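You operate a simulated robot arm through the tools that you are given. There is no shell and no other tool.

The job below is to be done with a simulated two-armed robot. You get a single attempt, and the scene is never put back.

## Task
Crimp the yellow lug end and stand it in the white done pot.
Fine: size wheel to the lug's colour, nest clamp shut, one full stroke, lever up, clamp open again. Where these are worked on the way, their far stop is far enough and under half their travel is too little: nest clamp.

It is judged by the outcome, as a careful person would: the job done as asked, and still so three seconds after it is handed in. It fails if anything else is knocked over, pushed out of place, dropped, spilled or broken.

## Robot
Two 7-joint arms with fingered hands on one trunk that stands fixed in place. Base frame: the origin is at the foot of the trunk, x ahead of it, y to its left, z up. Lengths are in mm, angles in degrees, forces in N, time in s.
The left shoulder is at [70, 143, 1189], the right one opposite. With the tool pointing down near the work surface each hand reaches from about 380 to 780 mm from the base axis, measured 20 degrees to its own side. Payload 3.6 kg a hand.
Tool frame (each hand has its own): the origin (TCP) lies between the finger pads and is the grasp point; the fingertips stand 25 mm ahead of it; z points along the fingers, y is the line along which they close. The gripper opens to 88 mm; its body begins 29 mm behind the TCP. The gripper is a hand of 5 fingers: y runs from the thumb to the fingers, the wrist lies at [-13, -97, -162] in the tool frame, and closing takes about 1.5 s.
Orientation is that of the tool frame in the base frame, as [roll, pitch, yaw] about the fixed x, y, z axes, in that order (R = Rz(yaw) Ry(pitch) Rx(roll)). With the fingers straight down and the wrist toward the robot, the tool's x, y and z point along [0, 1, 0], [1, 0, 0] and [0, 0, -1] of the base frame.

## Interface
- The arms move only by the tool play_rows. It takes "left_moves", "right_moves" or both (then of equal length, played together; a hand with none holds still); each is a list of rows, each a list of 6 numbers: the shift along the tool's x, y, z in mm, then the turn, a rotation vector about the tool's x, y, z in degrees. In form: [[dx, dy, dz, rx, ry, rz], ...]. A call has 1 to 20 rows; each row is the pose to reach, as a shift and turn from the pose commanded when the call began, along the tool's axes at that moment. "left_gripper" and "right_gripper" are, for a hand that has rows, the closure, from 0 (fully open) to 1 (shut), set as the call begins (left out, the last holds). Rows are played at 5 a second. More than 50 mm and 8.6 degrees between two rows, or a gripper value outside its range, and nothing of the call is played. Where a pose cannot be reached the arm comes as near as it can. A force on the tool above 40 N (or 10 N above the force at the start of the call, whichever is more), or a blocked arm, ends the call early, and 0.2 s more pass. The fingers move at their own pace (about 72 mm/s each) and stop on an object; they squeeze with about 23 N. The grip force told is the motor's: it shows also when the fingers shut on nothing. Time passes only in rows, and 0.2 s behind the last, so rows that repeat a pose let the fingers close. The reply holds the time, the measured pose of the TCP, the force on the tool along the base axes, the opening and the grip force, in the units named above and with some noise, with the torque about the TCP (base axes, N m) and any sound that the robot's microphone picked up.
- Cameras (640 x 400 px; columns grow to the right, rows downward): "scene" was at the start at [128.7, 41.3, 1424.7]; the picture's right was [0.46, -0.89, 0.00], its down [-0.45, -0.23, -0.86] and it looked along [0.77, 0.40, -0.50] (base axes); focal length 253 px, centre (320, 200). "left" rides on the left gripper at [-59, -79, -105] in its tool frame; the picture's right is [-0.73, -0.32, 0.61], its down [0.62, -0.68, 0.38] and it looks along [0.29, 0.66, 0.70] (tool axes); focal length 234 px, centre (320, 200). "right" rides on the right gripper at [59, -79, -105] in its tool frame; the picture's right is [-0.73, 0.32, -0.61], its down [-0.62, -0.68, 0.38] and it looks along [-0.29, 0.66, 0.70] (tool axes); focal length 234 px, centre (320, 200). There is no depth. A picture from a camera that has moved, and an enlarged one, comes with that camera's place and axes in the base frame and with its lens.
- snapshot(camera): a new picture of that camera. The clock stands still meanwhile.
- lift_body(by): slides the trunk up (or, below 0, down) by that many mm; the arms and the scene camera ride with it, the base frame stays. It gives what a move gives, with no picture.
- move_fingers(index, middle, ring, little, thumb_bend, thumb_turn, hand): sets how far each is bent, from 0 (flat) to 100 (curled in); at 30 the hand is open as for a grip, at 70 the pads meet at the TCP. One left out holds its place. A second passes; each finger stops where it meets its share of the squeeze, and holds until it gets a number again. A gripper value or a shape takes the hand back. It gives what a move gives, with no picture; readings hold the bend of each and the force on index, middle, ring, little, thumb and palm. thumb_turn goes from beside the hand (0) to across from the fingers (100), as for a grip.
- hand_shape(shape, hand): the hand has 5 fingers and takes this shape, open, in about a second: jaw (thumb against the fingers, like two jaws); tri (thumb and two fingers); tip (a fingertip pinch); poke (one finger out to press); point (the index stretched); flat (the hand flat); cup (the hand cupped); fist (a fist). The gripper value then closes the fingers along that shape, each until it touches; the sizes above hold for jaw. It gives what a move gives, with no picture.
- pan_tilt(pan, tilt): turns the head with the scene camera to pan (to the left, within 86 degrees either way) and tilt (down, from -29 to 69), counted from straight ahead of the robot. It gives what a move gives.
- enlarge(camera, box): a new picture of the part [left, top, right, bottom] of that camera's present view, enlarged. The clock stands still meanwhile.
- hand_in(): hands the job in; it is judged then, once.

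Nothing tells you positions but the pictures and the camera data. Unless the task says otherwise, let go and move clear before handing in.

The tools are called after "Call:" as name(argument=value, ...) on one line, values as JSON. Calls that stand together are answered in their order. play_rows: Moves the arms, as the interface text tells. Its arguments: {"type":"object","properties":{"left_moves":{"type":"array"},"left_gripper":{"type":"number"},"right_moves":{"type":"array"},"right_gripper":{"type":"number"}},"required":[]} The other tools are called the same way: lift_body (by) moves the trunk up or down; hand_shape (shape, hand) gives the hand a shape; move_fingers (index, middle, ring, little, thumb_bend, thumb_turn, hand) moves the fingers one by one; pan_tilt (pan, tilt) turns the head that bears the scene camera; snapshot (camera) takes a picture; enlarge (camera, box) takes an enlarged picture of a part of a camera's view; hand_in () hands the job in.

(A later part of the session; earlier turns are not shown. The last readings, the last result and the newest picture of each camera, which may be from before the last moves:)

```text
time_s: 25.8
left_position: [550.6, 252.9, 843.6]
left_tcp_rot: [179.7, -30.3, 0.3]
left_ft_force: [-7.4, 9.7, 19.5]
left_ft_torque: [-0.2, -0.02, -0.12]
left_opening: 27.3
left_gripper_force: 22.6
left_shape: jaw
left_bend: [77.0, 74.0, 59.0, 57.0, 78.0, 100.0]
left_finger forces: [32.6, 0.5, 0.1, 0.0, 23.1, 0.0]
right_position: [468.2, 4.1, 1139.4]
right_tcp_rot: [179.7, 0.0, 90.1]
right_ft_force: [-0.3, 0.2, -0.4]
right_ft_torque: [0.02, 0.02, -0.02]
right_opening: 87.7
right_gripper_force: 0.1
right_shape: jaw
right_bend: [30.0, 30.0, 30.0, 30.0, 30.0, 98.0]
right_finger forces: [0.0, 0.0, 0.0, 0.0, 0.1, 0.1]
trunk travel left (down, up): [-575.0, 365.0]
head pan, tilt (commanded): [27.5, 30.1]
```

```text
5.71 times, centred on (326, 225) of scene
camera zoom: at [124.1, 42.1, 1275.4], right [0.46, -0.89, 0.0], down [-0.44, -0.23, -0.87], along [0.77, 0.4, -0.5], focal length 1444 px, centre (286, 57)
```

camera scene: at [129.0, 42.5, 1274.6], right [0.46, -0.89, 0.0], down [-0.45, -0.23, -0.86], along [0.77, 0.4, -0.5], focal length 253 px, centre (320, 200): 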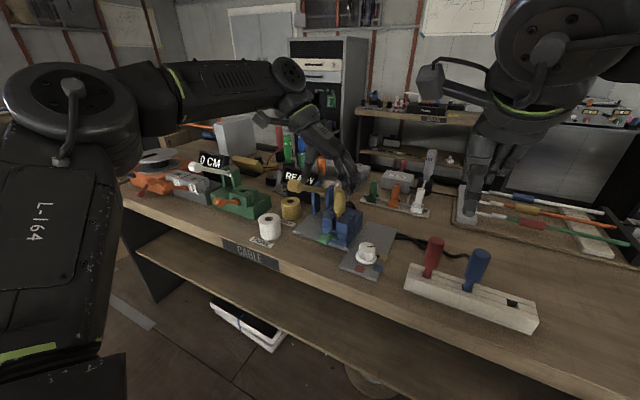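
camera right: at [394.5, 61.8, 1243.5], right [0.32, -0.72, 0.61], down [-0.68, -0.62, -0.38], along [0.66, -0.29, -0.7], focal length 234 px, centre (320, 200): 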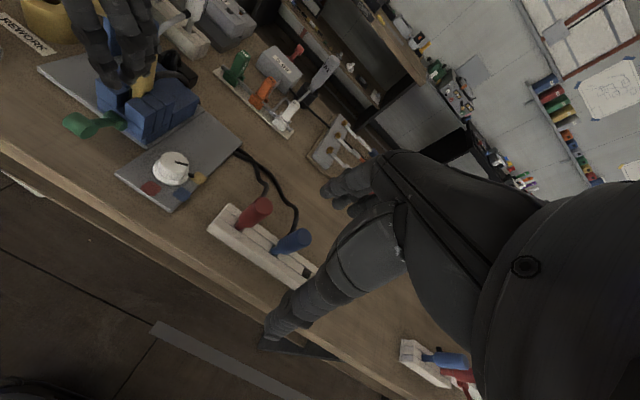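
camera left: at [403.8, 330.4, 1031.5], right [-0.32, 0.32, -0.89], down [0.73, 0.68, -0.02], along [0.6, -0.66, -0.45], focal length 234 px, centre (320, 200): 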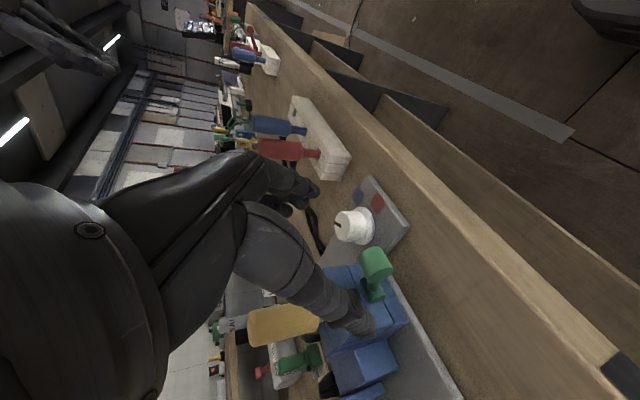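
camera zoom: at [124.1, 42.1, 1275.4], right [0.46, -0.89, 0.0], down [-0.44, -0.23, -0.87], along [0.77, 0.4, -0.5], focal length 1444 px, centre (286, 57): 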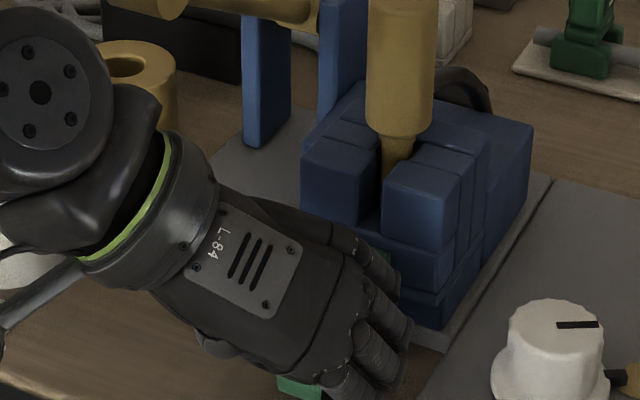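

The index fingertip is now loaded (probably on the table) and the clamp is near −33°. I'll release, back off along the fingers and look at how far the clamp actually went.

Call:
play_rows(left_moves=[[0, 0, -3, 0, 0, 0], [0, 0, -3, 0, 0, 0], [0, 0, -3, 0, 0, 0], [0, 0, -3, 0, 0, 0], [0, 0, -3, 0, 0, 0], [0, 0, -3, 0, 0, 0], [0, 0, -3, 0, 0, 0]], left_gripper=0)

Call:
play_rows(left_moves=[[0, 0, -25, 0, 0, 0], [0, 0, -50, 0, 0, 0], [0, 0, -80, 0, 0, 0], [0, 0, -120, 0, 0, 0]])

Call:
snapshot(camera="scene")

Call:
enlarge(camera="scene", box=[290, 190, 386, 250])

Call:
enlarge(camera="right", box=[20, 60, 180, 160])

Call:
enlarge(camera="left", box=[260, 160, 452, 340])

```text
time_s: 27.4
left_position: [551.3, 252.8, 843.9]
left_tcp_rot: [179.8, -30.2, 0.2]
left_ft_force: [-3.8, 18.9, 17.2]
left_ft_torque: [-0.41, -0.13, 0.1]
left_opening: 79.5
left_gripper_force: 0.1
left_shape: jaw
left_bend: [41.0, 38.0, 30.0, 30.0, 30.0, 98.0]
left_finger forces: [20.3, 11.4, 0.0, 0.1, 0.0, 0.0]
right_position: [469.4, 5.2, 1138.8]
right_tcp_rot: [179.8, 0.1, 90.0]
right_ft_force: [0.0, 0.1, -1.1]
right_ft_torque: [-0.01, -0.01, 0.0]
right_opening: 87.6
right_gripper_force: 0.0
right_shape: jaw
right_bend: [30.0, 30.0, 30.0, 30.0, 30.0, 98.0]
right_finger forces: [0.1, 0.1, 0.0, 0.0, 0.0, 0.1]
trunk travel left (down, up): [-575.0, 365.0]
head pan, tilt (commanded): [27.5, 30.1]
```

```text
time_s: 28.4
left_position: [491.7, 252.6, 947.3]
left_tcp_rot: [179.9, -30.0, 0.2]
left_ft_force: [0.6, 0.1, 0.2]
left_ft_torque: [0.03, 0.0, 0.03]
left_opening: 88.0
left_gripper_force: 0.1
left_shape: jaw
left_bend: [30.0, 30.0, 30.0, 30.0, 30.0, 98.0]
left_finger forces: [0.0, 0.0, 0.1, 0.0, 0.0, 0.1]
right_position: [470.8, 4.0, 1138.6]
right_tcp_rot: [179.9, 0.0, 90.0]
right_ft_force: [0.1, 0.4, -1.0]
right_ft_torque: [0.01, 0.0, 0.03]
right_opening: 87.7
right_gripper_force: 0.0
right_shape: jaw
right_bend: [30.0, 30.0, 30.0, 30.0, 30.0, 98.0]
right_finger forces: [0.0, 0.1, 0.0, 0.0, 0.0, 0.1]
trunk travel left (down, up): [-575.0, 365.0]
head pan, tilt (commanded): [27.5, 30.1]
```

```text
taken
camera scene: at [127.0, 40.7, 1274.9], right [0.46, -0.89, 0.0], down [-0.44, -0.23, -0.87], along [0.77, 0.4, -0.5], focal length 253 px, centre (320, 200)
```

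scene: 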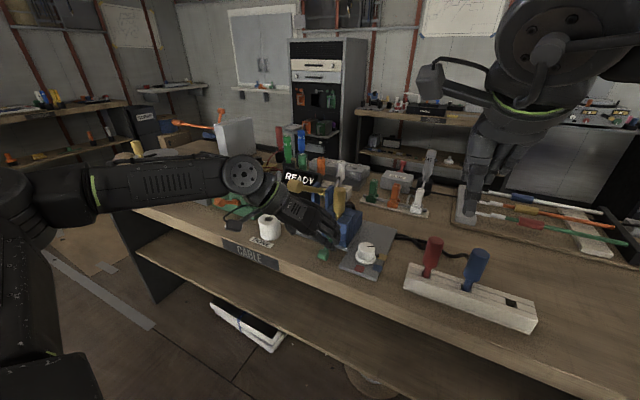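

```text
6.67 times, centred on (338, 220) of scene
camera zoom: at [127.0, 40.7, 1274.9], right [0.46, -0.89, 0.0], down [-0.44, -0.23, -0.87], along [0.77, 0.4, -0.5], focal length 1685 px, centre (200, 67)
```

zoom: 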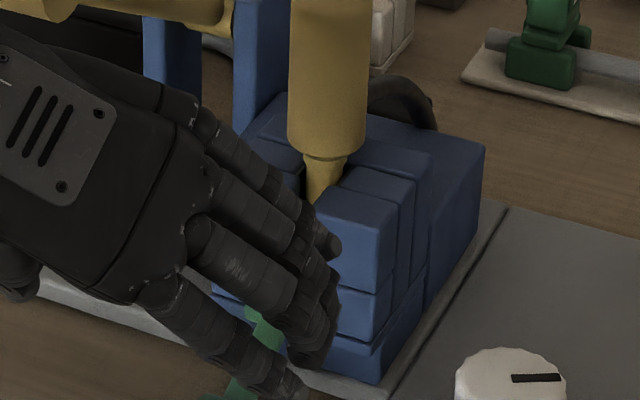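

```text
4.00 times, centred on (100, 110) of right
camera zoom: at [392.5, 60.0, 1244.3], right [0.32, -0.73, 0.61], down [-0.68, -0.62, -0.38], along [0.66, -0.29, -0.69], focal length 937 px, centre (1200, 560)
```

zoom: 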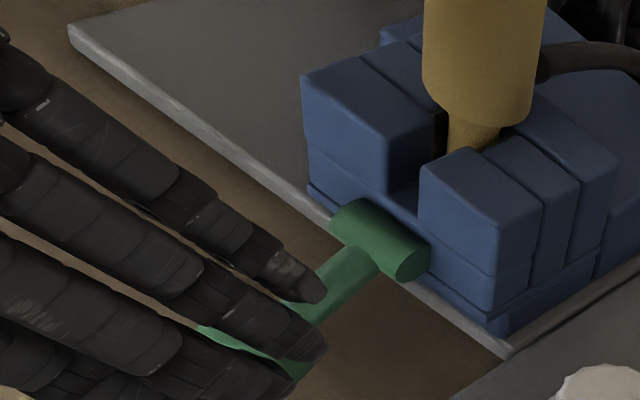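

```text
2.22 times, centred on (356, 250) of left
camera zoom: at [387.5, 331.6, 1007.6], right [-0.32, 0.32, -0.89], down [0.73, 0.68, -0.02], along [0.6, -0.66, -0.46], focal length 520 px, centre (240, 89)
```

zoom: 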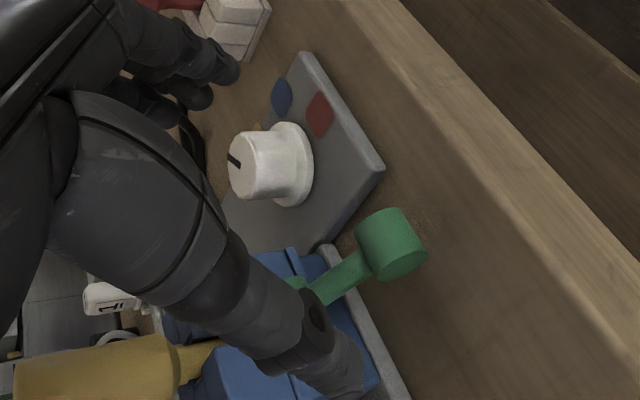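

The clamp stays down. I'll move the hand up and aside for a clear measurement of its angle.

Call:
play_rows(left_moves=[[10, 0, -40, 0, 0, 0], [10, -20, -80, 0, 0, 0], [10, -50, -110, 0, 0, 0]])

Call:
enlarge(camera="scene", box=[290, 200, 386, 260])

Call:
enlarge(camera="right", box=[20, 60, 180, 160])

Call:
snapshot(camera="left")

```text
time_s: 29.1
left_position: [444.8, 301.9, 1046.5]
left_tcp_rot: [180.0, -30.0, 0.0]
left_ft_force: [-0.7, -0.1, -0.8]
left_ft_torque: [0.0, -0.02, 0.03]
left_opening: 87.8
left_gripper_force: 0.1
left_shape: jaw
left_bend: [30.0, 30.0, 30.0, 30.0, 30.0, 98.0]
left_finger forces: [0.1, 0.1, 0.0, 0.0, 0.0, 0.0]
right_position: [471.3, 4.2, 1138.0]
right_tcp_rot: [-180.0, -0.1, 90.0]
right_ft_force: [-0.2, 0.2, -0.6]
right_ft_torque: [-0.01, 0.02, 0.03]
right_opening: 87.6
right_gripper_force: 0.0
right_shape: jaw
right_bend: [30.0, 30.0, 30.0, 30.0, 30.0, 98.0]
right_finger forces: [0.0, 0.0, 0.0, 0.0, 0.0, 0.0]
trunk travel left (down, up): [-575.0, 365.0]
head pan, tilt (commanded): [27.5, 30.1]
```

```text
6.67 times, centred on (338, 230) of scene
camera zoom: at [128.4, 42.0, 1274.7], right [0.46, -0.89, 0.0], down [-0.45, -0.23, -0.86], along [0.77, 0.4, -0.5], focal length 1685 px, centre (200, 0)
```

zoom: 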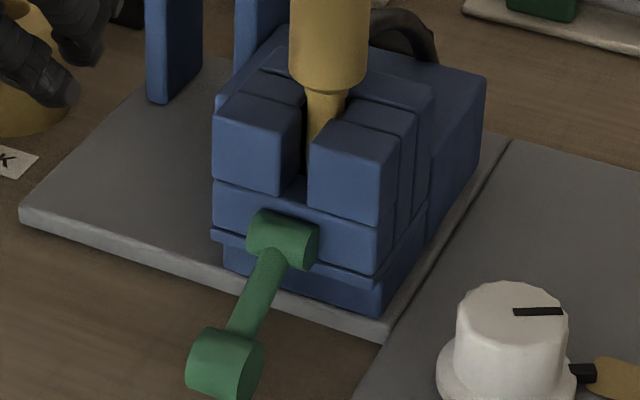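

```text
4.00 times, centred on (100, 110) of right
camera zoom: at [393.9, 61.3, 1243.7], right [0.32, -0.73, 0.61], down [-0.68, -0.62, -0.38], along [0.66, -0.29, -0.7], focal length 937 px, centre (1200, 560)
```

zoom: 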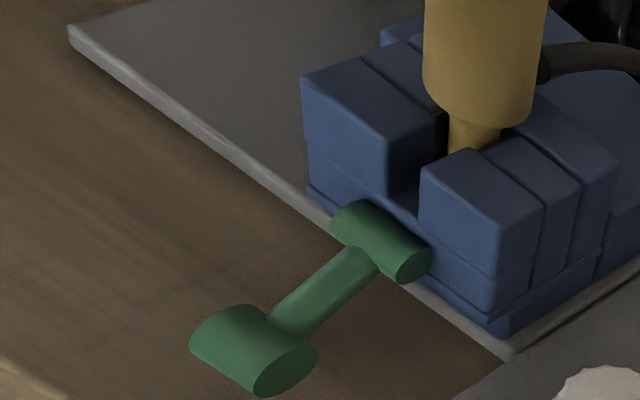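

```text
taken
camera left: at [340.0, 381.4, 1106.9], right [-0.33, 0.32, -0.89], down [0.73, 0.68, -0.02], along [0.6, -0.66, -0.46], focal length 234 px, centre (320, 200)
```

left: 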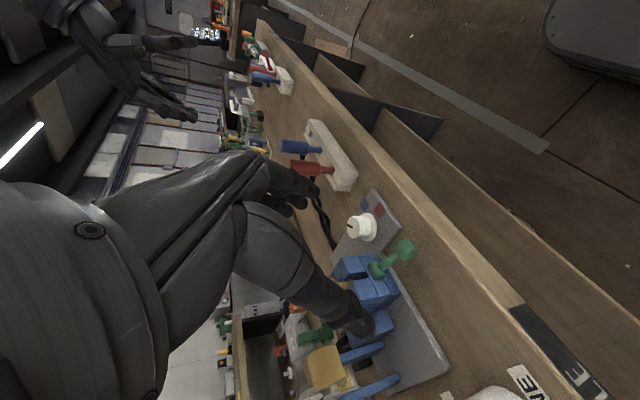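

The clamp bar now measures about (554, 253, 843), roughly −28° versus +28° at the start. It sprang back slightly from a hard stop, so it is at its far stop. Next is the press lever, so I'm zooming on its grip.

Call:
snapshot(camera="scene")

Call:
enlarge(camera="scene", box=[270, 160, 366, 220])

Call:
enlarge(camera="left", box=[260, 290, 452, 400])

Call:
enlarge(camera="right", box=[0, 0, 160, 100])

```text
taken
camera scene: at [128.4, 42.0, 1274.7], right [0.46, -0.89, 0.0], down [-0.45, -0.23, -0.86], along [0.77, 0.4, -0.5], focal length 253 px, centre (320, 200)
```

scene: 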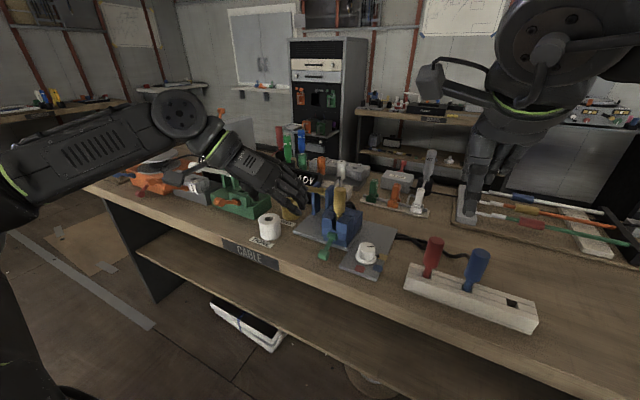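

```text
6.67 times, centred on (318, 190) of scene
camera zoom: at [128.4, 42.0, 1274.7], right [0.46, -0.89, 0.0], down [-0.45, -0.23, -0.86], along [0.77, 0.4, -0.5], focal length 1685 px, centre (333, 267)
```

zoom: 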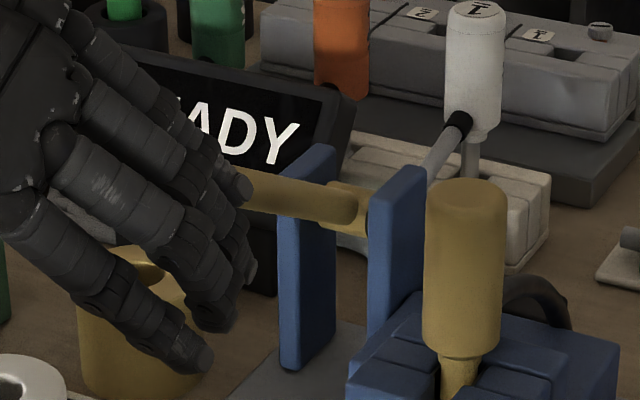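

```text
3.33 times, centred on (356, 345) of left
camera zoom: at [340.0, 381.4, 1106.9], right [-0.33, 0.32, -0.89], down [0.73, 0.68, -0.02], along [0.6, -0.66, -0.46], focal length 781 px, centre (200, -283)
```

zoom: 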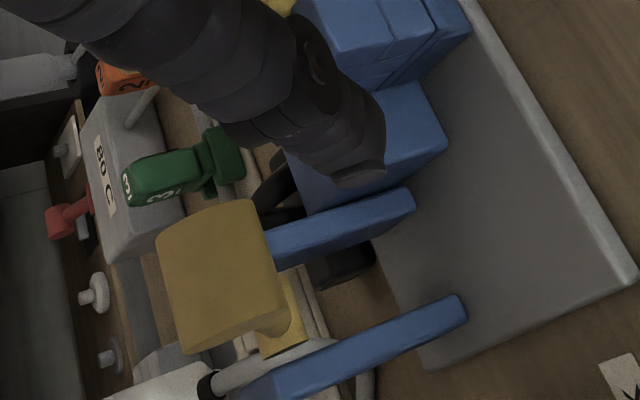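

```text
4.00 times, centred on (80, 50) of right
camera zoom: at [393.9, 61.3, 1243.7], right [0.32, -0.73, 0.61], down [-0.68, -0.62, -0.38], along [0.66, -0.29, -0.7], focal length 937 px, centre (1280, 800)
```

zoom: 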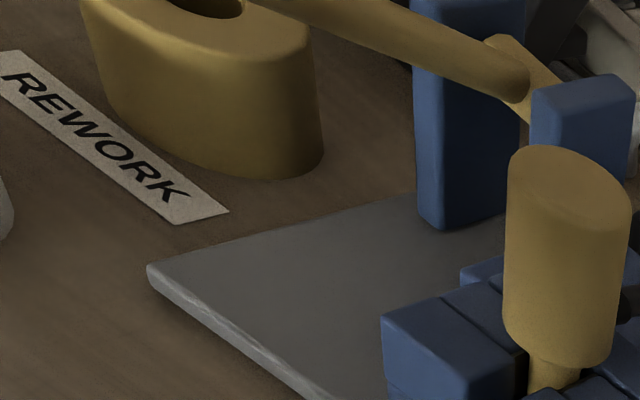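

The lever bar measures about (581.5, 346, 1000), 28 mm thick and 44 mm long along y, with its pivot at (728, 346, 916). I'll pinch it by its ends like the clamp, leaning 45°, starting at a pre-grasp point behind it.

Call:
play_rows(left_moves=[[23.6, -11, 7, 0, 3.75, 0], [47.2, -22, 14, 0, 7.5, 0], [70.8, -33, 21, 0, 11.25, 0], [94.4, -44.1, 27.9, 0, 15, 0]])

Call:
snapshot(camera="left")

Call:
snapshot(camera="scene")

```text
time_s: 30.1
left_position: [544.0, 347.1, 1068.0]
left_tcp_rot: [179.8, -45.0, 0.1]
left_ft_force: [1.0, -0.8, 0.3]
left_ft_torque: [0.04, 0.0, -0.04]
left_opening: 87.7
left_gripper_force: 0.2
left_shape: jaw
left_bend: [30.0, 30.0, 30.0, 30.0, 30.0, 98.0]
left_finger forces: [0.0, 0.1, 0.0, 0.1, 0.1, 0.1]
right_position: [473.4, 3.9, 1137.7]
right_tcp_rot: [-179.9, 0.1, 90.0]
right_ft_force: [0.9, 0.5, 0.4]
right_ft_torque: [0.02, 0.0, 0.03]
right_opening: 87.7
right_gripper_force: 0.1
right_shape: jaw
right_bend: [30.0, 30.0, 30.0, 30.0, 30.0, 98.0]
right_finger forces: [0.0, 0.1, 0.0, 0.0, 0.0, 0.0]
trunk travel left (down, up): [-575.0, 365.0]
head pan, tilt (commanded): [27.5, 30.1]
```

```text
taken
camera left: at [426.9, 425.8, 1099.7], right [-0.08, 0.32, -0.94], down [0.71, 0.68, 0.17], along [0.7, -0.66, -0.29], focal length 234 px, centre (320, 200)
```

left: 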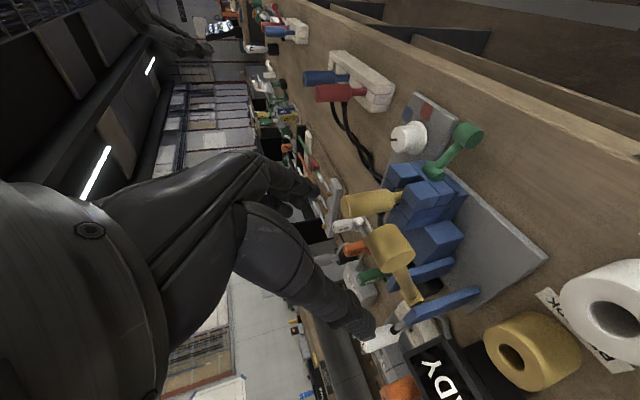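

```text
taken
camera scene: at [129.5, 41.4, 1274.6], right [0.46, -0.89, 0.0], down [-0.45, -0.23, -0.86], along [0.77, 0.4, -0.5], focal length 253 px, centre (320, 200)
```

scene: 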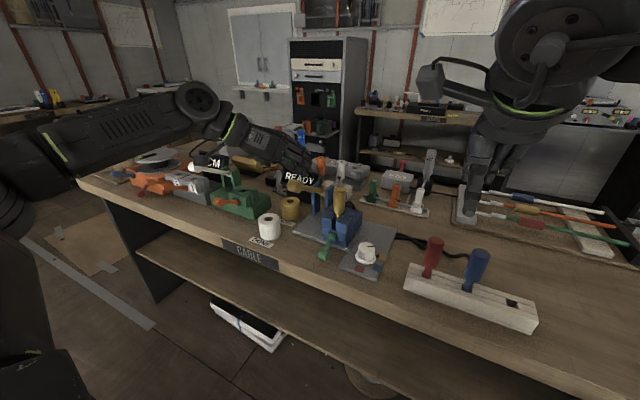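

The bar appears exactly where I predicted in the wrist view. I'll advance 66 mm along the fingers so they straddle its ends.

Call:
play_rows(left_moves=[[0, 0, 22, 0, 0, 0], [0, 0, 44, 0, 0, 0], [0, 0, 66, 0, 0, 0]])

Call:
enlarge(camera="left", box=[220, 140, 476, 380])

Call:
enlarge(camera="scene", box=[220, 110, 380, 230])

```text
time_s: 30.9
left_position: [590.3, 345.8, 1021.9]
left_tcp_rot: [179.9, -45.0, 0.2]
left_ft_force: [-0.2, -0.5, -0.2]
left_ft_torque: [-0.02, 0.01, -0.01]
left_opening: 87.7
left_gripper_force: 0.0
left_shape: jaw
left_bend: [30.0, 30.0, 30.0, 30.0, 30.0, 98.0]
left_finger forces: [0.0, 0.0, 0.0, 0.0, 0.1, 0.0]
right_position: [473.5, 4.5, 1136.9]
right_tcp_rot: [-179.9, 0.1, 90.0]
right_ft_force: [-0.5, 0.1, -0.3]
right_ft_torque: [0.03, -0.02, 0.02]
right_opening: 87.8
right_gripper_force: 0.1
right_shape: jaw
right_bend: [30.0, 30.0, 30.0, 30.0, 30.0, 98.0]
right_finger forces: [0.0, 0.0, 0.0, 0.1, 0.0, 0.0]
trunk travel left (down, up): [-575.0, 365.0]
head pan, tilt (commanded): [27.5, 30.1]
```

```text
1.67 times, centred on (348, 260) of left
camera zoom: at [473.0, 425.4, 1053.6], right [-0.08, 0.32, -0.94], down [0.71, 0.68, 0.17], along [0.7, -0.66, -0.29], focal length 390 px, centre (273, 100)
```

zoom: 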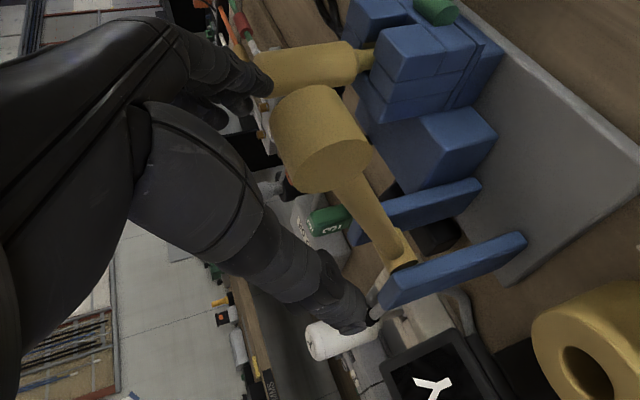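

```text
3.33 times, centred on (300, 170) of scene
camera zoom: at [129.5, 41.3, 1274.6], right [0.46, -0.89, 0.0], down [-0.45, -0.23, -0.86], along [0.77, 0.4, -0.5], focal length 842 px, centre (387, 300)
```

zoom: 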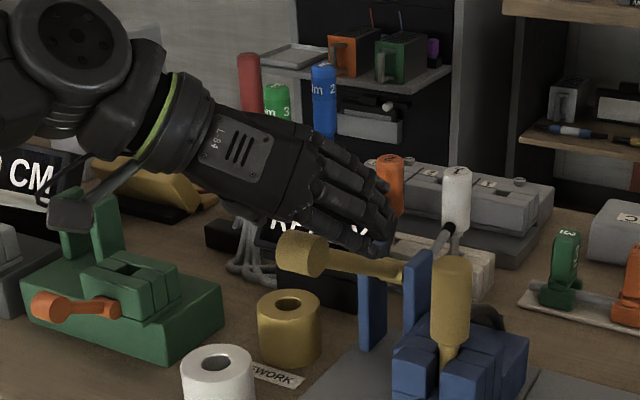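

The fingers straddle the bar, but it sits a bit too far to the index side. I'll shift 10 mm so both thumb and index bear on the bar's ends, then close.

Call:
play_rows(left_moves=[[-5, 0, 0, 0, 0, 0], [-10, 0, 2, 0, 0, 0]])

Call:
play_rows(left_moves=[[0, 0, 0, 0, 0, 0], [0, 0, 0, 0, 0, 0], [0, 0, 0, 0, 0, 0], [0, 0, 0, 0, 0, 0], [0, 0, 0, 0, 0, 0], [0, 0, 0, 0, 0, 0], [0, 0, 0, 0, 0, 0], [0, 0, 0, 0, 0, 0]], left_gripper=1)

Call:
enlarge(camera="left", box=[220, 140, 476, 380])

Call:
enlarge(camera="scene", box=[260, 140, 356, 200])

```text
time_s: 31.6
left_position: [582.0, 345.6, 1013.6]
left_tcp_rot: [179.9, -45.0, 0.0]
left_ft_force: [0.7, 0.1, 0.3]
left_ft_torque: [0.0, 0.03, 0.01]
left_opening: 87.9
left_gripper_force: 0.1
left_shape: jaw
left_bend: [30.0, 30.0, 30.0, 30.0, 30.0, 98.0]
left_finger forces: [0.0, 0.1, 0.0, 0.0, 0.1, 0.1]
right_position: [472.2, 3.7, 1138.4]
right_tcp_rot: [180.0, 0.0, 89.9]
right_ft_force: [-0.2, -0.2, 0.6]
right_ft_torque: [-0.01, 0.01, 0.0]
right_opening: 87.7
right_gripper_force: 0.0
right_shape: jaw
right_bend: [30.0, 30.0, 30.0, 30.0, 30.0, 98.0]
right_finger forces: [0.0, 0.0, 0.0, 0.0, 0.1, 0.0]
trunk travel left (down, up): [-575.0, 365.0]
head pan, tilt (commanded): [27.5, 30.1]
```

```text
time_s: 33.4
left_position: [581.3, 346.5, 1013.5]
left_tcp_rot: [179.9, -45.0, 0.1]
left_ft_force: [0.2, 1.0, -0.7]
left_ft_torque: [0.01, 0.0, 0.02]
left_opening: 7.2
left_gripper_force: 23.3
left_shape: jaw
left_bend: [75.0, 70.0, 70.0, 70.0, 84.0, 100.0]
left_finger forces: [0.0, 0.0, 0.1, 0.0, 0.1, 0.1]
right_position: [473.6, 3.3, 1138.3]
right_tcp_rot: [180.0, -0.1, 90.0]
right_ft_force: [-0.8, 0.6, 0.9]
right_ft_torque: [-0.01, 0.04, 0.0]
right_opening: 87.8
right_gripper_force: 0.1
right_shape: jaw
right_bend: [30.0, 30.0, 30.0, 30.0, 30.0, 98.0]
right_finger forces: [0.0, 0.1, 0.0, 0.1, 0.1, 0.0]
trunk travel left (down, up): [-575.0, 365.0]
head pan, tilt (commanded): [27.5, 30.1]
```

```text
1.67 times, centred on (348, 260) of left
camera zoom: at [466.6, 425.7, 1046.0], right [-0.08, 0.32, -0.94], down [0.71, 0.68, 0.17], along [0.7, -0.66, -0.29], focal length 390 px, centre (273, 100)
```

zoom: 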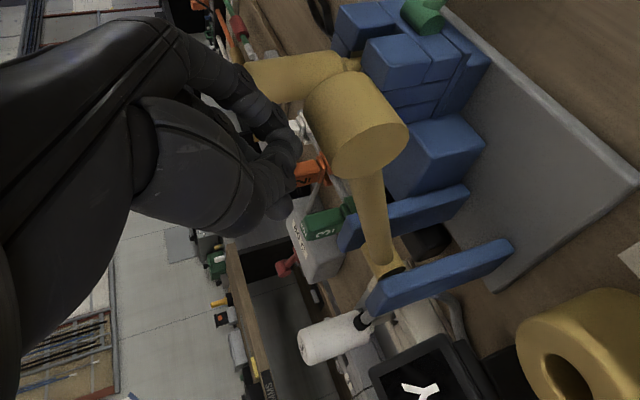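

```text
6.67 times, centred on (308, 170) of scene
camera zoom: at [128.8, 41.3, 1274.7], right [0.46, -0.89, 0.0], down [-0.45, -0.23, -0.86], along [0.77, 0.4, -0.5], focal length 1685 px, centre (400, 400)
```

zoom: 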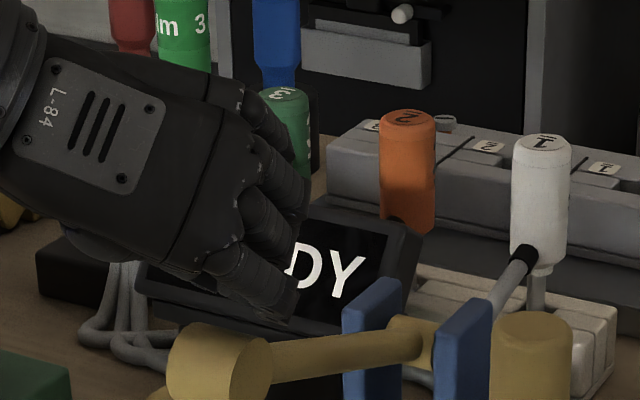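

The fingers closed above the bar and nudged the lever down a few degrees; its bar now sits near (573, 346, 980). From the views, the thumb and index act right at the TCP line, so I'll back off, open, and re-approach with the bar centred there.

Call:
play_rows(left_moves=[[0, 0, -15, 0, 0, 0], [0, 0, -35, 0, 0, 0], [0, 0, -50, 0, 0, 0]])

Call:
play_rows(left_moves=[[0, 0, 0, 0, 0, 0], [-8, 0, 0, 0, 0, 0], [-16, 0, 0, 0, 0, 0], [-24, 0, 0, 0, 0, 0], [-32.7, 0, 2, 0, 0, 0], [-32.7, 0, 2, 0, 0, 0], [-32.7, 0, 2, 0, 0, 0]], left_gripper=0)

Call:
snapshot(camera="left")

Call:
enlarge(camera="scene", box=[260, 150, 356, 210])

```text
time_s: 34.1
left_position: [546.0, 345.7, 1049.6]
left_tcp_rot: [179.9, -45.0, 0.1]
left_ft_force: [-0.4, 0.3, -0.9]
left_ft_torque: [0.03, -0.01, 0.0]
left_opening: 7.0
left_gripper_force: 22.6
left_shape: jaw
left_bend: [75.0, 70.0, 70.0, 70.0, 84.0, 100.0]
left_finger forces: [0.0, 0.0, 0.1, 0.1, 0.0, 0.0]
right_position: [472.5, 3.9, 1138.3]
right_tcp_rot: [180.0, 0.0, 90.1]
right_ft_force: [-0.5, -0.1, -0.1]
right_ft_torque: [-0.02, 0.03, 0.01]
right_opening: 87.8
right_gripper_force: 0.1
right_shape: jaw
right_bend: [30.0, 30.0, 30.0, 30.0, 30.0, 98.0]
right_finger forces: [0.1, 0.1, 0.0, 0.0, 0.0, 0.0]
trunk travel left (down, up): [-575.0, 365.0]
head pan, tilt (commanded): [27.5, 30.1]
```

```text
time_s: 35.8
left_position: [525.5, 345.6, 1026.2]
left_tcp_rot: [179.9, -45.1, 0.0]
left_ft_force: [0.4, 0.5, 0.5]
left_ft_torque: [-0.02, 0.01, 0.03]
left_opening: 87.7
left_gripper_force: 0.0
left_shape: jaw
left_bend: [30.0, 30.0, 30.0, 30.0, 30.0, 98.0]
left_finger forces: [0.0, 0.0, 0.0, 0.1, 0.0, 0.0]
right_position: [472.6, 3.8, 1138.3]
right_tcp_rot: [180.0, 0.1, 90.1]
right_ft_force: [-0.8, 0.1, -1.0]
right_ft_torque: [0.01, 0.02, 0.01]
right_opening: 87.6
right_gripper_force: 0.0
right_shape: jaw
right_bend: [30.0, 30.0, 30.0, 30.0, 30.0, 98.0]
right_finger forces: [0.0, 0.0, 0.0, 0.0, 0.0, 0.0]
trunk travel left (down, up): [-575.0, 365.0]
head pan, tilt (commanded): [27.5, 30.1]
```

```text
taken
camera left: at [409.3, 425.2, 1057.4], right [-0.08, 0.32, -0.94], down [0.71, 0.68, 0.17], along [0.7, -0.66, -0.29], focal length 234 px, centre (320, 200)
```

left: 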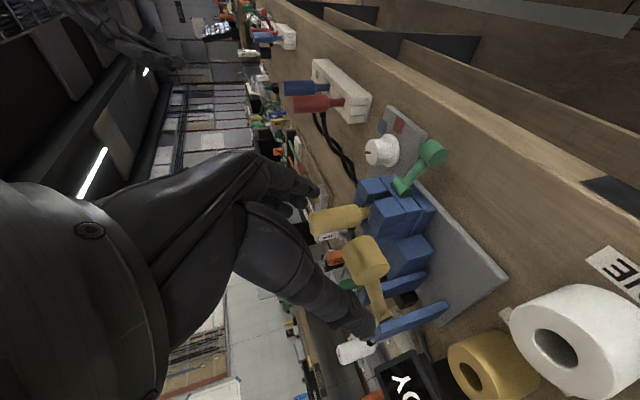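

```text
6.67 times, centred on (308, 180) of scene
camera zoom: at [128.7, 41.3, 1274.7], right [0.46, -0.89, 0.0], down [-0.45, -0.23, -0.86], along [0.77, 0.4, -0.5], focal length 1685 px, centre (400, 333)
```

zoom: 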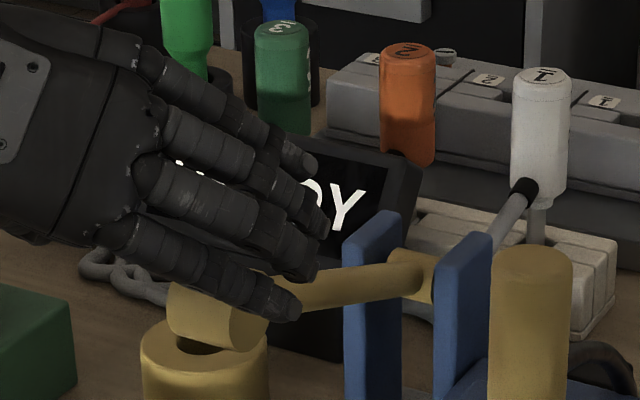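

The bar now projects right on the grip line. Advancing 60 mm and closing on its ends.

Call:
play_rows(left_moves=[[-2, 0, 20, 0, 0, 0], [-2, 0, 40, 0, 0, 0], [-2, 0, 60, 0, 0, 0]])

Call:
enlarge(camera="left", box=[220, 140, 476, 380])

Call:
enlarge(camera="scene", box=[260, 150, 356, 210])

```text
time_s: 36.5
left_position: [566.6, 347.2, 982.6]
left_tcp_rot: [179.9, -45.1, 0.1]
left_ft_force: [-0.3, 0.1, 0.1]
left_ft_torque: [-0.02, 0.02, -0.02]
left_opening: 87.9
left_gripper_force: 0.1
left_shape: jaw
left_bend: [30.0, 30.0, 30.0, 30.0, 30.0, 98.0]
left_finger forces: [0.0, 0.1, 0.0, 0.0, 0.0, 0.1]
right_position: [473.9, 4.0, 1137.8]
right_tcp_rot: [179.9, -0.1, 90.0]
right_ft_force: [-0.9, 0.2, -0.6]
right_ft_torque: [0.01, 0.0, 0.02]
right_opening: 87.6
right_gripper_force: 0.1
right_shape: jaw
right_bend: [30.0, 30.0, 30.0, 30.0, 30.0, 98.0]
right_finger forces: [0.1, 0.1, 0.1, 0.1, 0.0, 0.0]
trunk travel left (down, up): [-575.0, 365.0]
head pan, tilt (commanded): [27.5, 30.1]
```

```text
1.67 times, centred on (348, 260) of left
camera zoom: at [450.9, 426.3, 1013.5], right [-0.08, 0.32, -0.94], down [0.71, 0.68, 0.17], along [0.7, -0.66, -0.29], focal length 390 px, centre (273, 100)
```

zoom: 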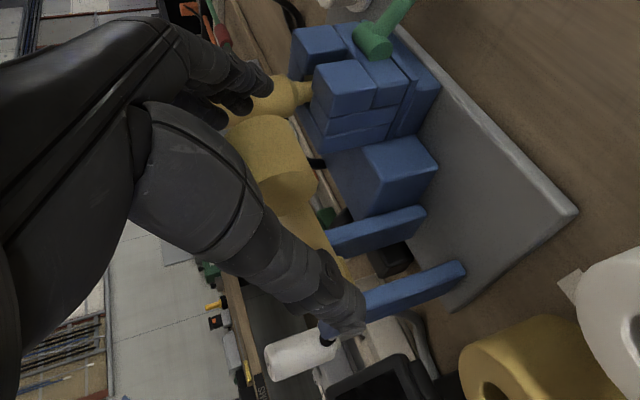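

```text
6.67 times, centred on (308, 180) of scene
camera zoom: at [129.4, 41.4, 1274.6], right [0.46, -0.89, 0.0], down [-0.45, -0.23, -0.86], along [0.77, 0.4, -0.5], focal length 1685 px, centre (400, 333)
```

zoom: 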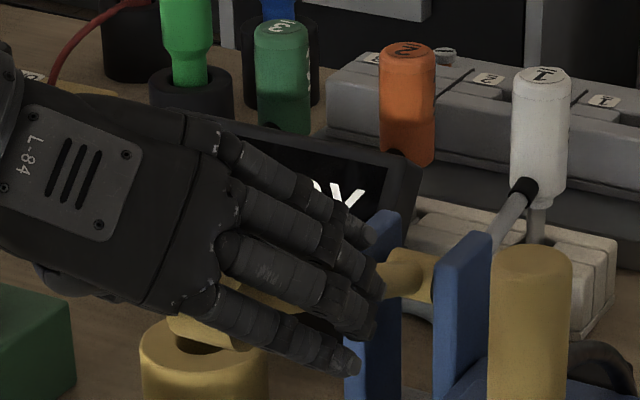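

The bar is now well inside the grasp. Closing.

Call:
play_rows(left_moves=[[0, 0, 0, 0, 0, 0], [0, 0, 0, 0, 0, 0], [0, 0, 0, 0, 0, 0], [0, 0, 0, 0, 0, 0], [0, 0, 0, 0, 0, 0], [0, 0, 0, 0, 0, 0], [0, 0, 0, 0, 0, 0], [0, 0, 0, 0, 0, 0]], left_gripper=1)

Call:
enlarge(camera="left", box=[220, 140, 476, 380])

Call:
enlarge(camera="scene", box=[260, 150, 356, 210])

```text
time_s: 38.4
left_position: [567.2, 347.9, 981.3]
left_tcp_rot: [179.7, -44.9, 0.3]
left_ft_force: [4.2, 4.4, -2.7]
left_ft_torque: [0.02, 0.03, 0.05]
left_opening: 40.9
left_gripper_force: 23.4
left_shape: jaw
left_bend: [74.0, 47.0, 49.0, 46.0, 72.0, 100.0]
left_finger forces: [10.8, 5.6, 0.1, 0.0, 22.4, 0.0]
right_position: [473.3, 5.7, 1136.7]
right_tcp_rot: [-179.9, 0.0, 90.0]
right_ft_force: [0.3, 0.7, 0.3]
right_ft_torque: [-0.01, 0.01, 0.03]
right_opening: 87.7
right_gripper_force: 0.0
right_shape: jaw
right_bend: [30.0, 30.0, 30.0, 30.0, 30.0, 98.0]
right_finger forces: [0.0, 0.0, 0.0, 0.0, 0.0, 0.0]
trunk travel left (down, up): [-575.0, 365.0]
head pan, tilt (commanded): [27.5, 30.1]
```

```text
1.67 times, centred on (348, 260) of left
camera zoom: at [451.4, 427.4, 1012.8], right [-0.09, 0.32, -0.94], down [0.71, 0.68, 0.17], along [0.7, -0.66, -0.29], focal length 390 px, centre (273, 100)
```

zoom: 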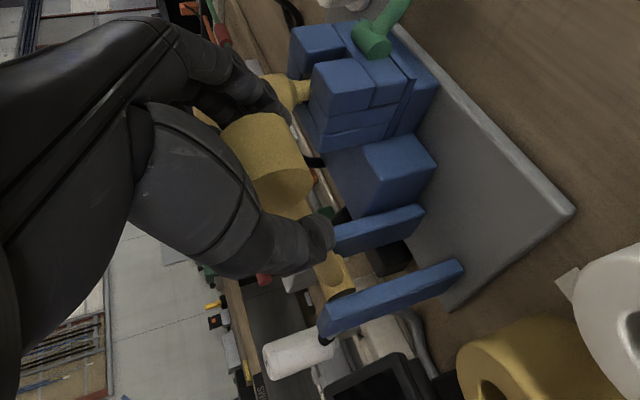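

```text
6.67 times, centred on (308, 180) of scene
camera zoom: at [130.2, 42.7, 1274.5], right [0.46, -0.89, 0.0], down [-0.45, -0.23, -0.86], along [0.77, 0.4, -0.5], focal length 1685 px, centre (400, 333)
```

zoom: 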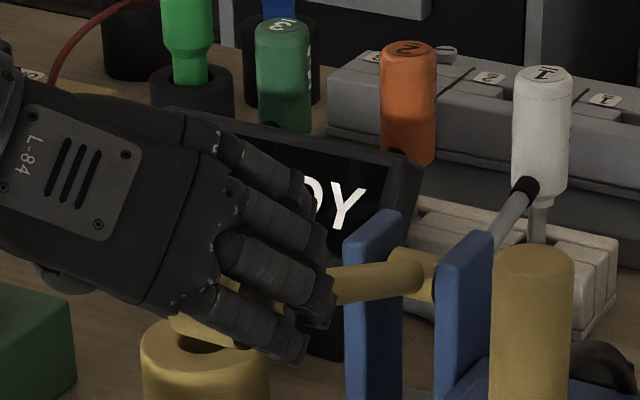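

The bar is firmly held across its 44 mm length. I'll pull it down along its arc in stages.

Call:
play_rows(left_moves=[[-4.4, 0, 2, 0, 0, 0], [-8.8, 0, 4, 0, 0, 0], [-14, 0, 6.7, 0, 0, 0], [-19.1, 0, 9.5, 0, 0, 0], [-25.3, 0, 13.3, 0, 0, 0], [-31.5, 0, 17.3, 0, 0, 0], [-37.3, 0, 21.6, 0, 0, 0], [-43.1, 0, 26.2, 0, 0, 0]])

Call:
enlarge(camera="left", box=[220, 140, 476, 380])

Call:
enlarge(camera="scene", box=[260, 150, 372, 220])

```text
time_s: 40.1
left_position: [557.6, 346.8, 932.3]
left_tcp_rot: [179.7, -45.0, 0.3]
left_ft_force: [7.5, 11.0, 0.3]
left_ft_torque: [0.12, -0.14, 0.23]
left_opening: 40.1
left_gripper_force: 23.1
left_shape: jaw
left_bend: [75.0, 49.0, 49.0, 46.0, 72.0, 100.0]
left_finger forces: [11.5, 4.8, 0.1, 0.0, 25.3, 0.0]
right_position: [473.8, 5.4, 1137.2]
right_tcp_rot: [-179.9, 0.1, 89.9]
right_ft_force: [0.0, -0.6, 0.5]
right_ft_torque: [-0.01, -0.01, -0.01]
right_opening: 87.5
right_gripper_force: 0.0
right_shape: jaw
right_bend: [30.0, 30.0, 30.0, 30.0, 30.0, 98.0]
right_finger forces: [0.0, 0.0, 0.0, 0.0, 0.0, 0.0]
trunk travel left (down, up): [-575.0, 365.0]
head pan, tilt (commanded): [27.5, 30.1]
```

```text
1.67 times, centred on (348, 260) of left
camera zoom: at [440.9, 426.4, 962.9], right [-0.09, 0.32, -0.94], down [0.71, 0.68, 0.17], along [0.7, -0.66, -0.28], focal length 390 px, centre (273, 100)
```

zoom: 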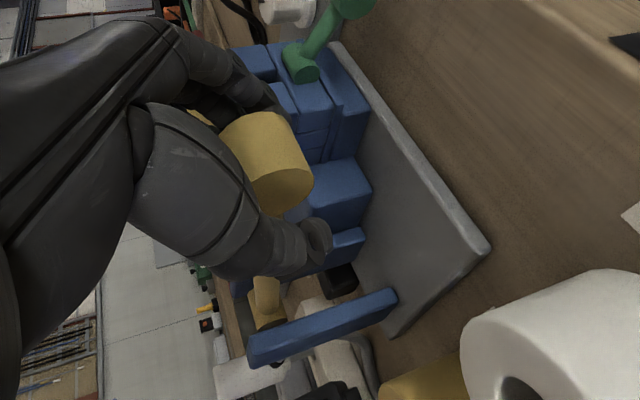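

```text
5.71 times, centred on (316, 185) of scene
camera zoom: at [130.3, 43.9, 1274.4], right [0.46, -0.89, 0.0], down [-0.45, -0.23, -0.86], along [0.77, 0.4, -0.5], focal length 1444 px, centre (343, 286)
```

zoom: 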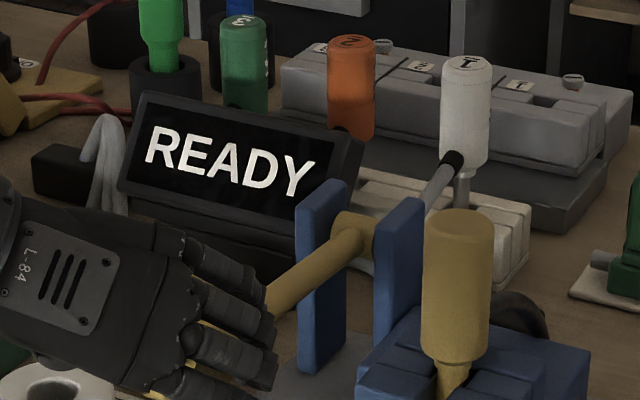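

The lever follows smoothly at low force. Continuing the arc down past level.

Call:
play_rows(left_moves=[[-5, 0, 5.2, 0, 0, 0], [-10, 0, 10.6, 0, 0, 0], [-15, 0, 16, 0, 0, 0], [-19.8, 0, 21.4, 0, 0, 0], [-24.4, 0, 27.2, 0, 0, 0], [-28.8, 0, 33, 0, 0, 0]])

Call:
enlarge(camera="left", box=[220, 140, 476, 380])

Call:
enlarge(camera="scene", box=[244, 160, 372, 240])

```text
time_s: 41.5
left_position: [559.0, 347.1, 888.2]
left_tcp_rot: [179.7, -44.8, 0.3]
left_ft_force: [9.4, 11.9, 2.4]
left_ft_torque: [0.07, -0.14, 0.3]
left_opening: 39.5
left_gripper_force: 22.8
left_shape: jaw
left_bend: [75.0, 50.0, 49.0, 46.0, 72.0, 100.0]
left_finger forces: [11.7, 4.7, 0.0, 0.0, 24.5, 0.1]
right_position: [474.0, 5.1, 1136.7]
right_tcp_rot: [-179.9, 0.1, 89.9]
right_ft_force: [-0.3, -0.2, 0.1]
right_ft_torque: [-0.01, 0.0, -0.02]
right_opening: 87.6
right_gripper_force: 0.0
right_shape: jaw
right_bend: [30.0, 30.0, 30.0, 30.0, 30.0, 98.0]
right_finger forces: [0.1, 0.0, 0.1, 0.0, 0.0, 0.1]
trunk travel left (down, up): [-575.0, 365.0]
head pan, tilt (commanded): [27.5, 30.1]
```

```text
1.67 times, centred on (348, 260) of left
camera zoom: at [443.2, 426.3, 919.9], right [-0.09, 0.32, -0.94], down [0.71, 0.68, 0.17], along [0.7, -0.66, -0.29], focal length 390 px, centre (273, 100)
```

zoom: 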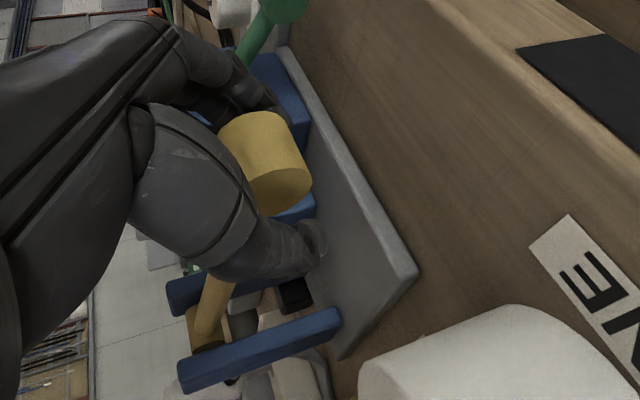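

```text
5.00 times, centred on (308, 200) of scene
camera zoom: at [130.3, 43.5, 1274.4], right [0.46, -0.89, 0.0], down [-0.45, -0.23, -0.86], along [0.77, 0.4, -0.5], focal length 1264 px, centre (380, 200)
```

zoom: 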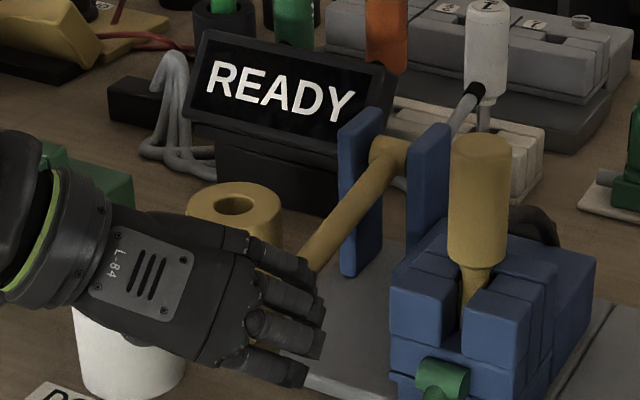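

Still following, no stop yet. The hand remains clear of the white pot. I'll continue in small steps.

Call:
play_rows(left_moves=[[-2, 0, 3.1, 0, 0, 0], [-4, 0, 6.2, 0, 0, 0], [-5.9, 0, 9.3, 0, 0, 0], [-7.8, 0, 12.4, 0, 0, 0]])

Call:
enlarge(camera="left", box=[220, 140, 476, 380])

Call:
enlarge(camera="scene", box=[244, 160, 372, 240])

```text
time_s: 42.5
left_position: [562.2, 347.2, 875.0]
left_tcp_rot: [179.7, -45.0, 0.3]
left_ft_force: [10.1, 9.3, 3.2]
left_ft_torque: [0.07, -0.16, 0.3]
left_opening: 39.2
left_gripper_force: 22.9
left_shape: jaw
left_bend: [75.0, 50.0, 49.0, 46.0, 72.0, 100.0]
left_finger forces: [11.4, 5.0, 0.0, 0.0, 23.3, 0.1]
right_position: [473.1, 5.0, 1138.0]
right_tcp_rot: [-179.9, 0.1, 90.0]
right_ft_force: [-0.7, -0.1, 0.1]
right_ft_torque: [-0.01, 0.01, -0.04]
right_opening: 87.6
right_gripper_force: 0.0
right_shape: jaw
right_bend: [30.0, 30.0, 30.0, 30.0, 30.0, 98.0]
right_finger forces: [0.0, 0.1, 0.0, 0.0, 0.1, 0.1]
trunk travel left (down, up): [-575.0, 365.0]
head pan, tilt (commanded): [27.5, 30.1]
```

```text
1.67 times, centred on (348, 260) of left
camera zoom: at [446.1, 426.4, 905.6], right [-0.08, 0.32, -0.94], down [0.71, 0.68, 0.17], along [0.7, -0.66, -0.29], focal length 390 px, centre (273, 100)
```

zoom: 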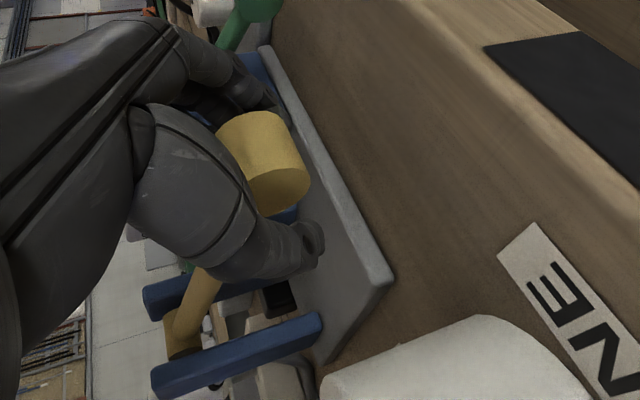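

```text
5.00 times, centred on (308, 200) of scene
camera zoom: at [130.2, 43.1, 1274.5], right [0.46, -0.89, 0.0], down [-0.45, -0.23, -0.86], along [0.77, 0.4, -0.5], focal length 1264 px, centre (380, 200)
```

zoom: 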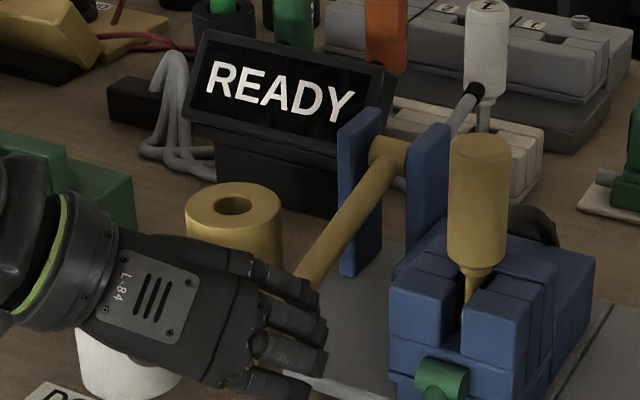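

Still moving freely. Two more small steps toward the bottom stop.

Call:
play_rows(left_moves=[[-1.7, 0, 3.2, 0, 0, 0], [-3.5, 0, 6.4, 0, 0, 0], [-5.1, 0, 9.7, 0, 0, 0], [-6.8, 0, 12.9, 0, 0, 0]])

Call:
enlarge(camera="left", box=[220, 140, 476, 380])

Call:
enlarge(camera="scene", box=[244, 160, 372, 240])

```text
time_s: 43.5
left_position: [565.5, 346.0, 861.1]
left_tcp_rot: [179.6, -45.0, 0.4]
left_ft_force: [6.0, 11.6, 7.2]
left_ft_torque: [0.07, -0.14, 0.25]
left_opening: 38.8
left_gripper_force: 22.7
left_shape: jaw
left_bend: [75.0, 51.0, 49.0, 46.0, 72.0, 100.0]
left_finger forces: [10.0, 3.9, 0.1, 0.0, 22.8, 0.0]
right_position: [473.3, 5.1, 1137.0]
right_tcp_rot: [179.9, 0.1, 90.0]
right_ft_force: [0.5, 0.4, 0.7]
right_ft_torque: [0.01, -0.02, -0.01]
right_opening: 87.9
right_gripper_force: 0.1
right_shape: jaw
right_bend: [30.0, 30.0, 30.0, 30.0, 30.0, 98.0]
right_finger forces: [0.0, 0.0, 0.0, 0.0, 0.1, 0.0]
trunk travel left (down, up): [-575.0, 365.0]
head pan, tilt (commanded): [27.5, 30.1]
```

```text
1.67 times, centred on (348, 260) of left
camera zoom: at [449.6, 426.2, 892.2], right [-0.08, 0.32, -0.94], down [0.71, 0.68, 0.17], along [0.7, -0.66, -0.28], focal length 390 px, centre (273, 100)
```

zoom: 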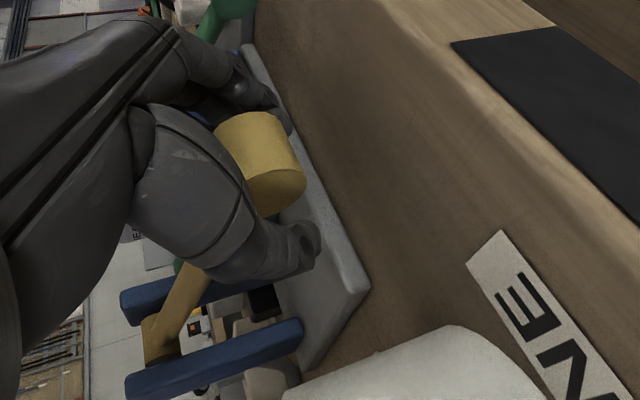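

```text
5.00 times, centred on (308, 200) of scene
camera zoom: at [128.9, 43.0, 1274.7], right [0.46, -0.89, 0.0], down [-0.45, -0.23, -0.86], along [0.77, 0.4, -0.5], focal length 1264 px, centre (380, 200)
```

zoom: 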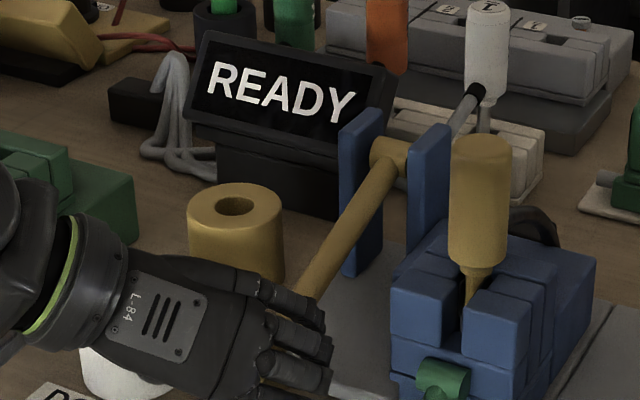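

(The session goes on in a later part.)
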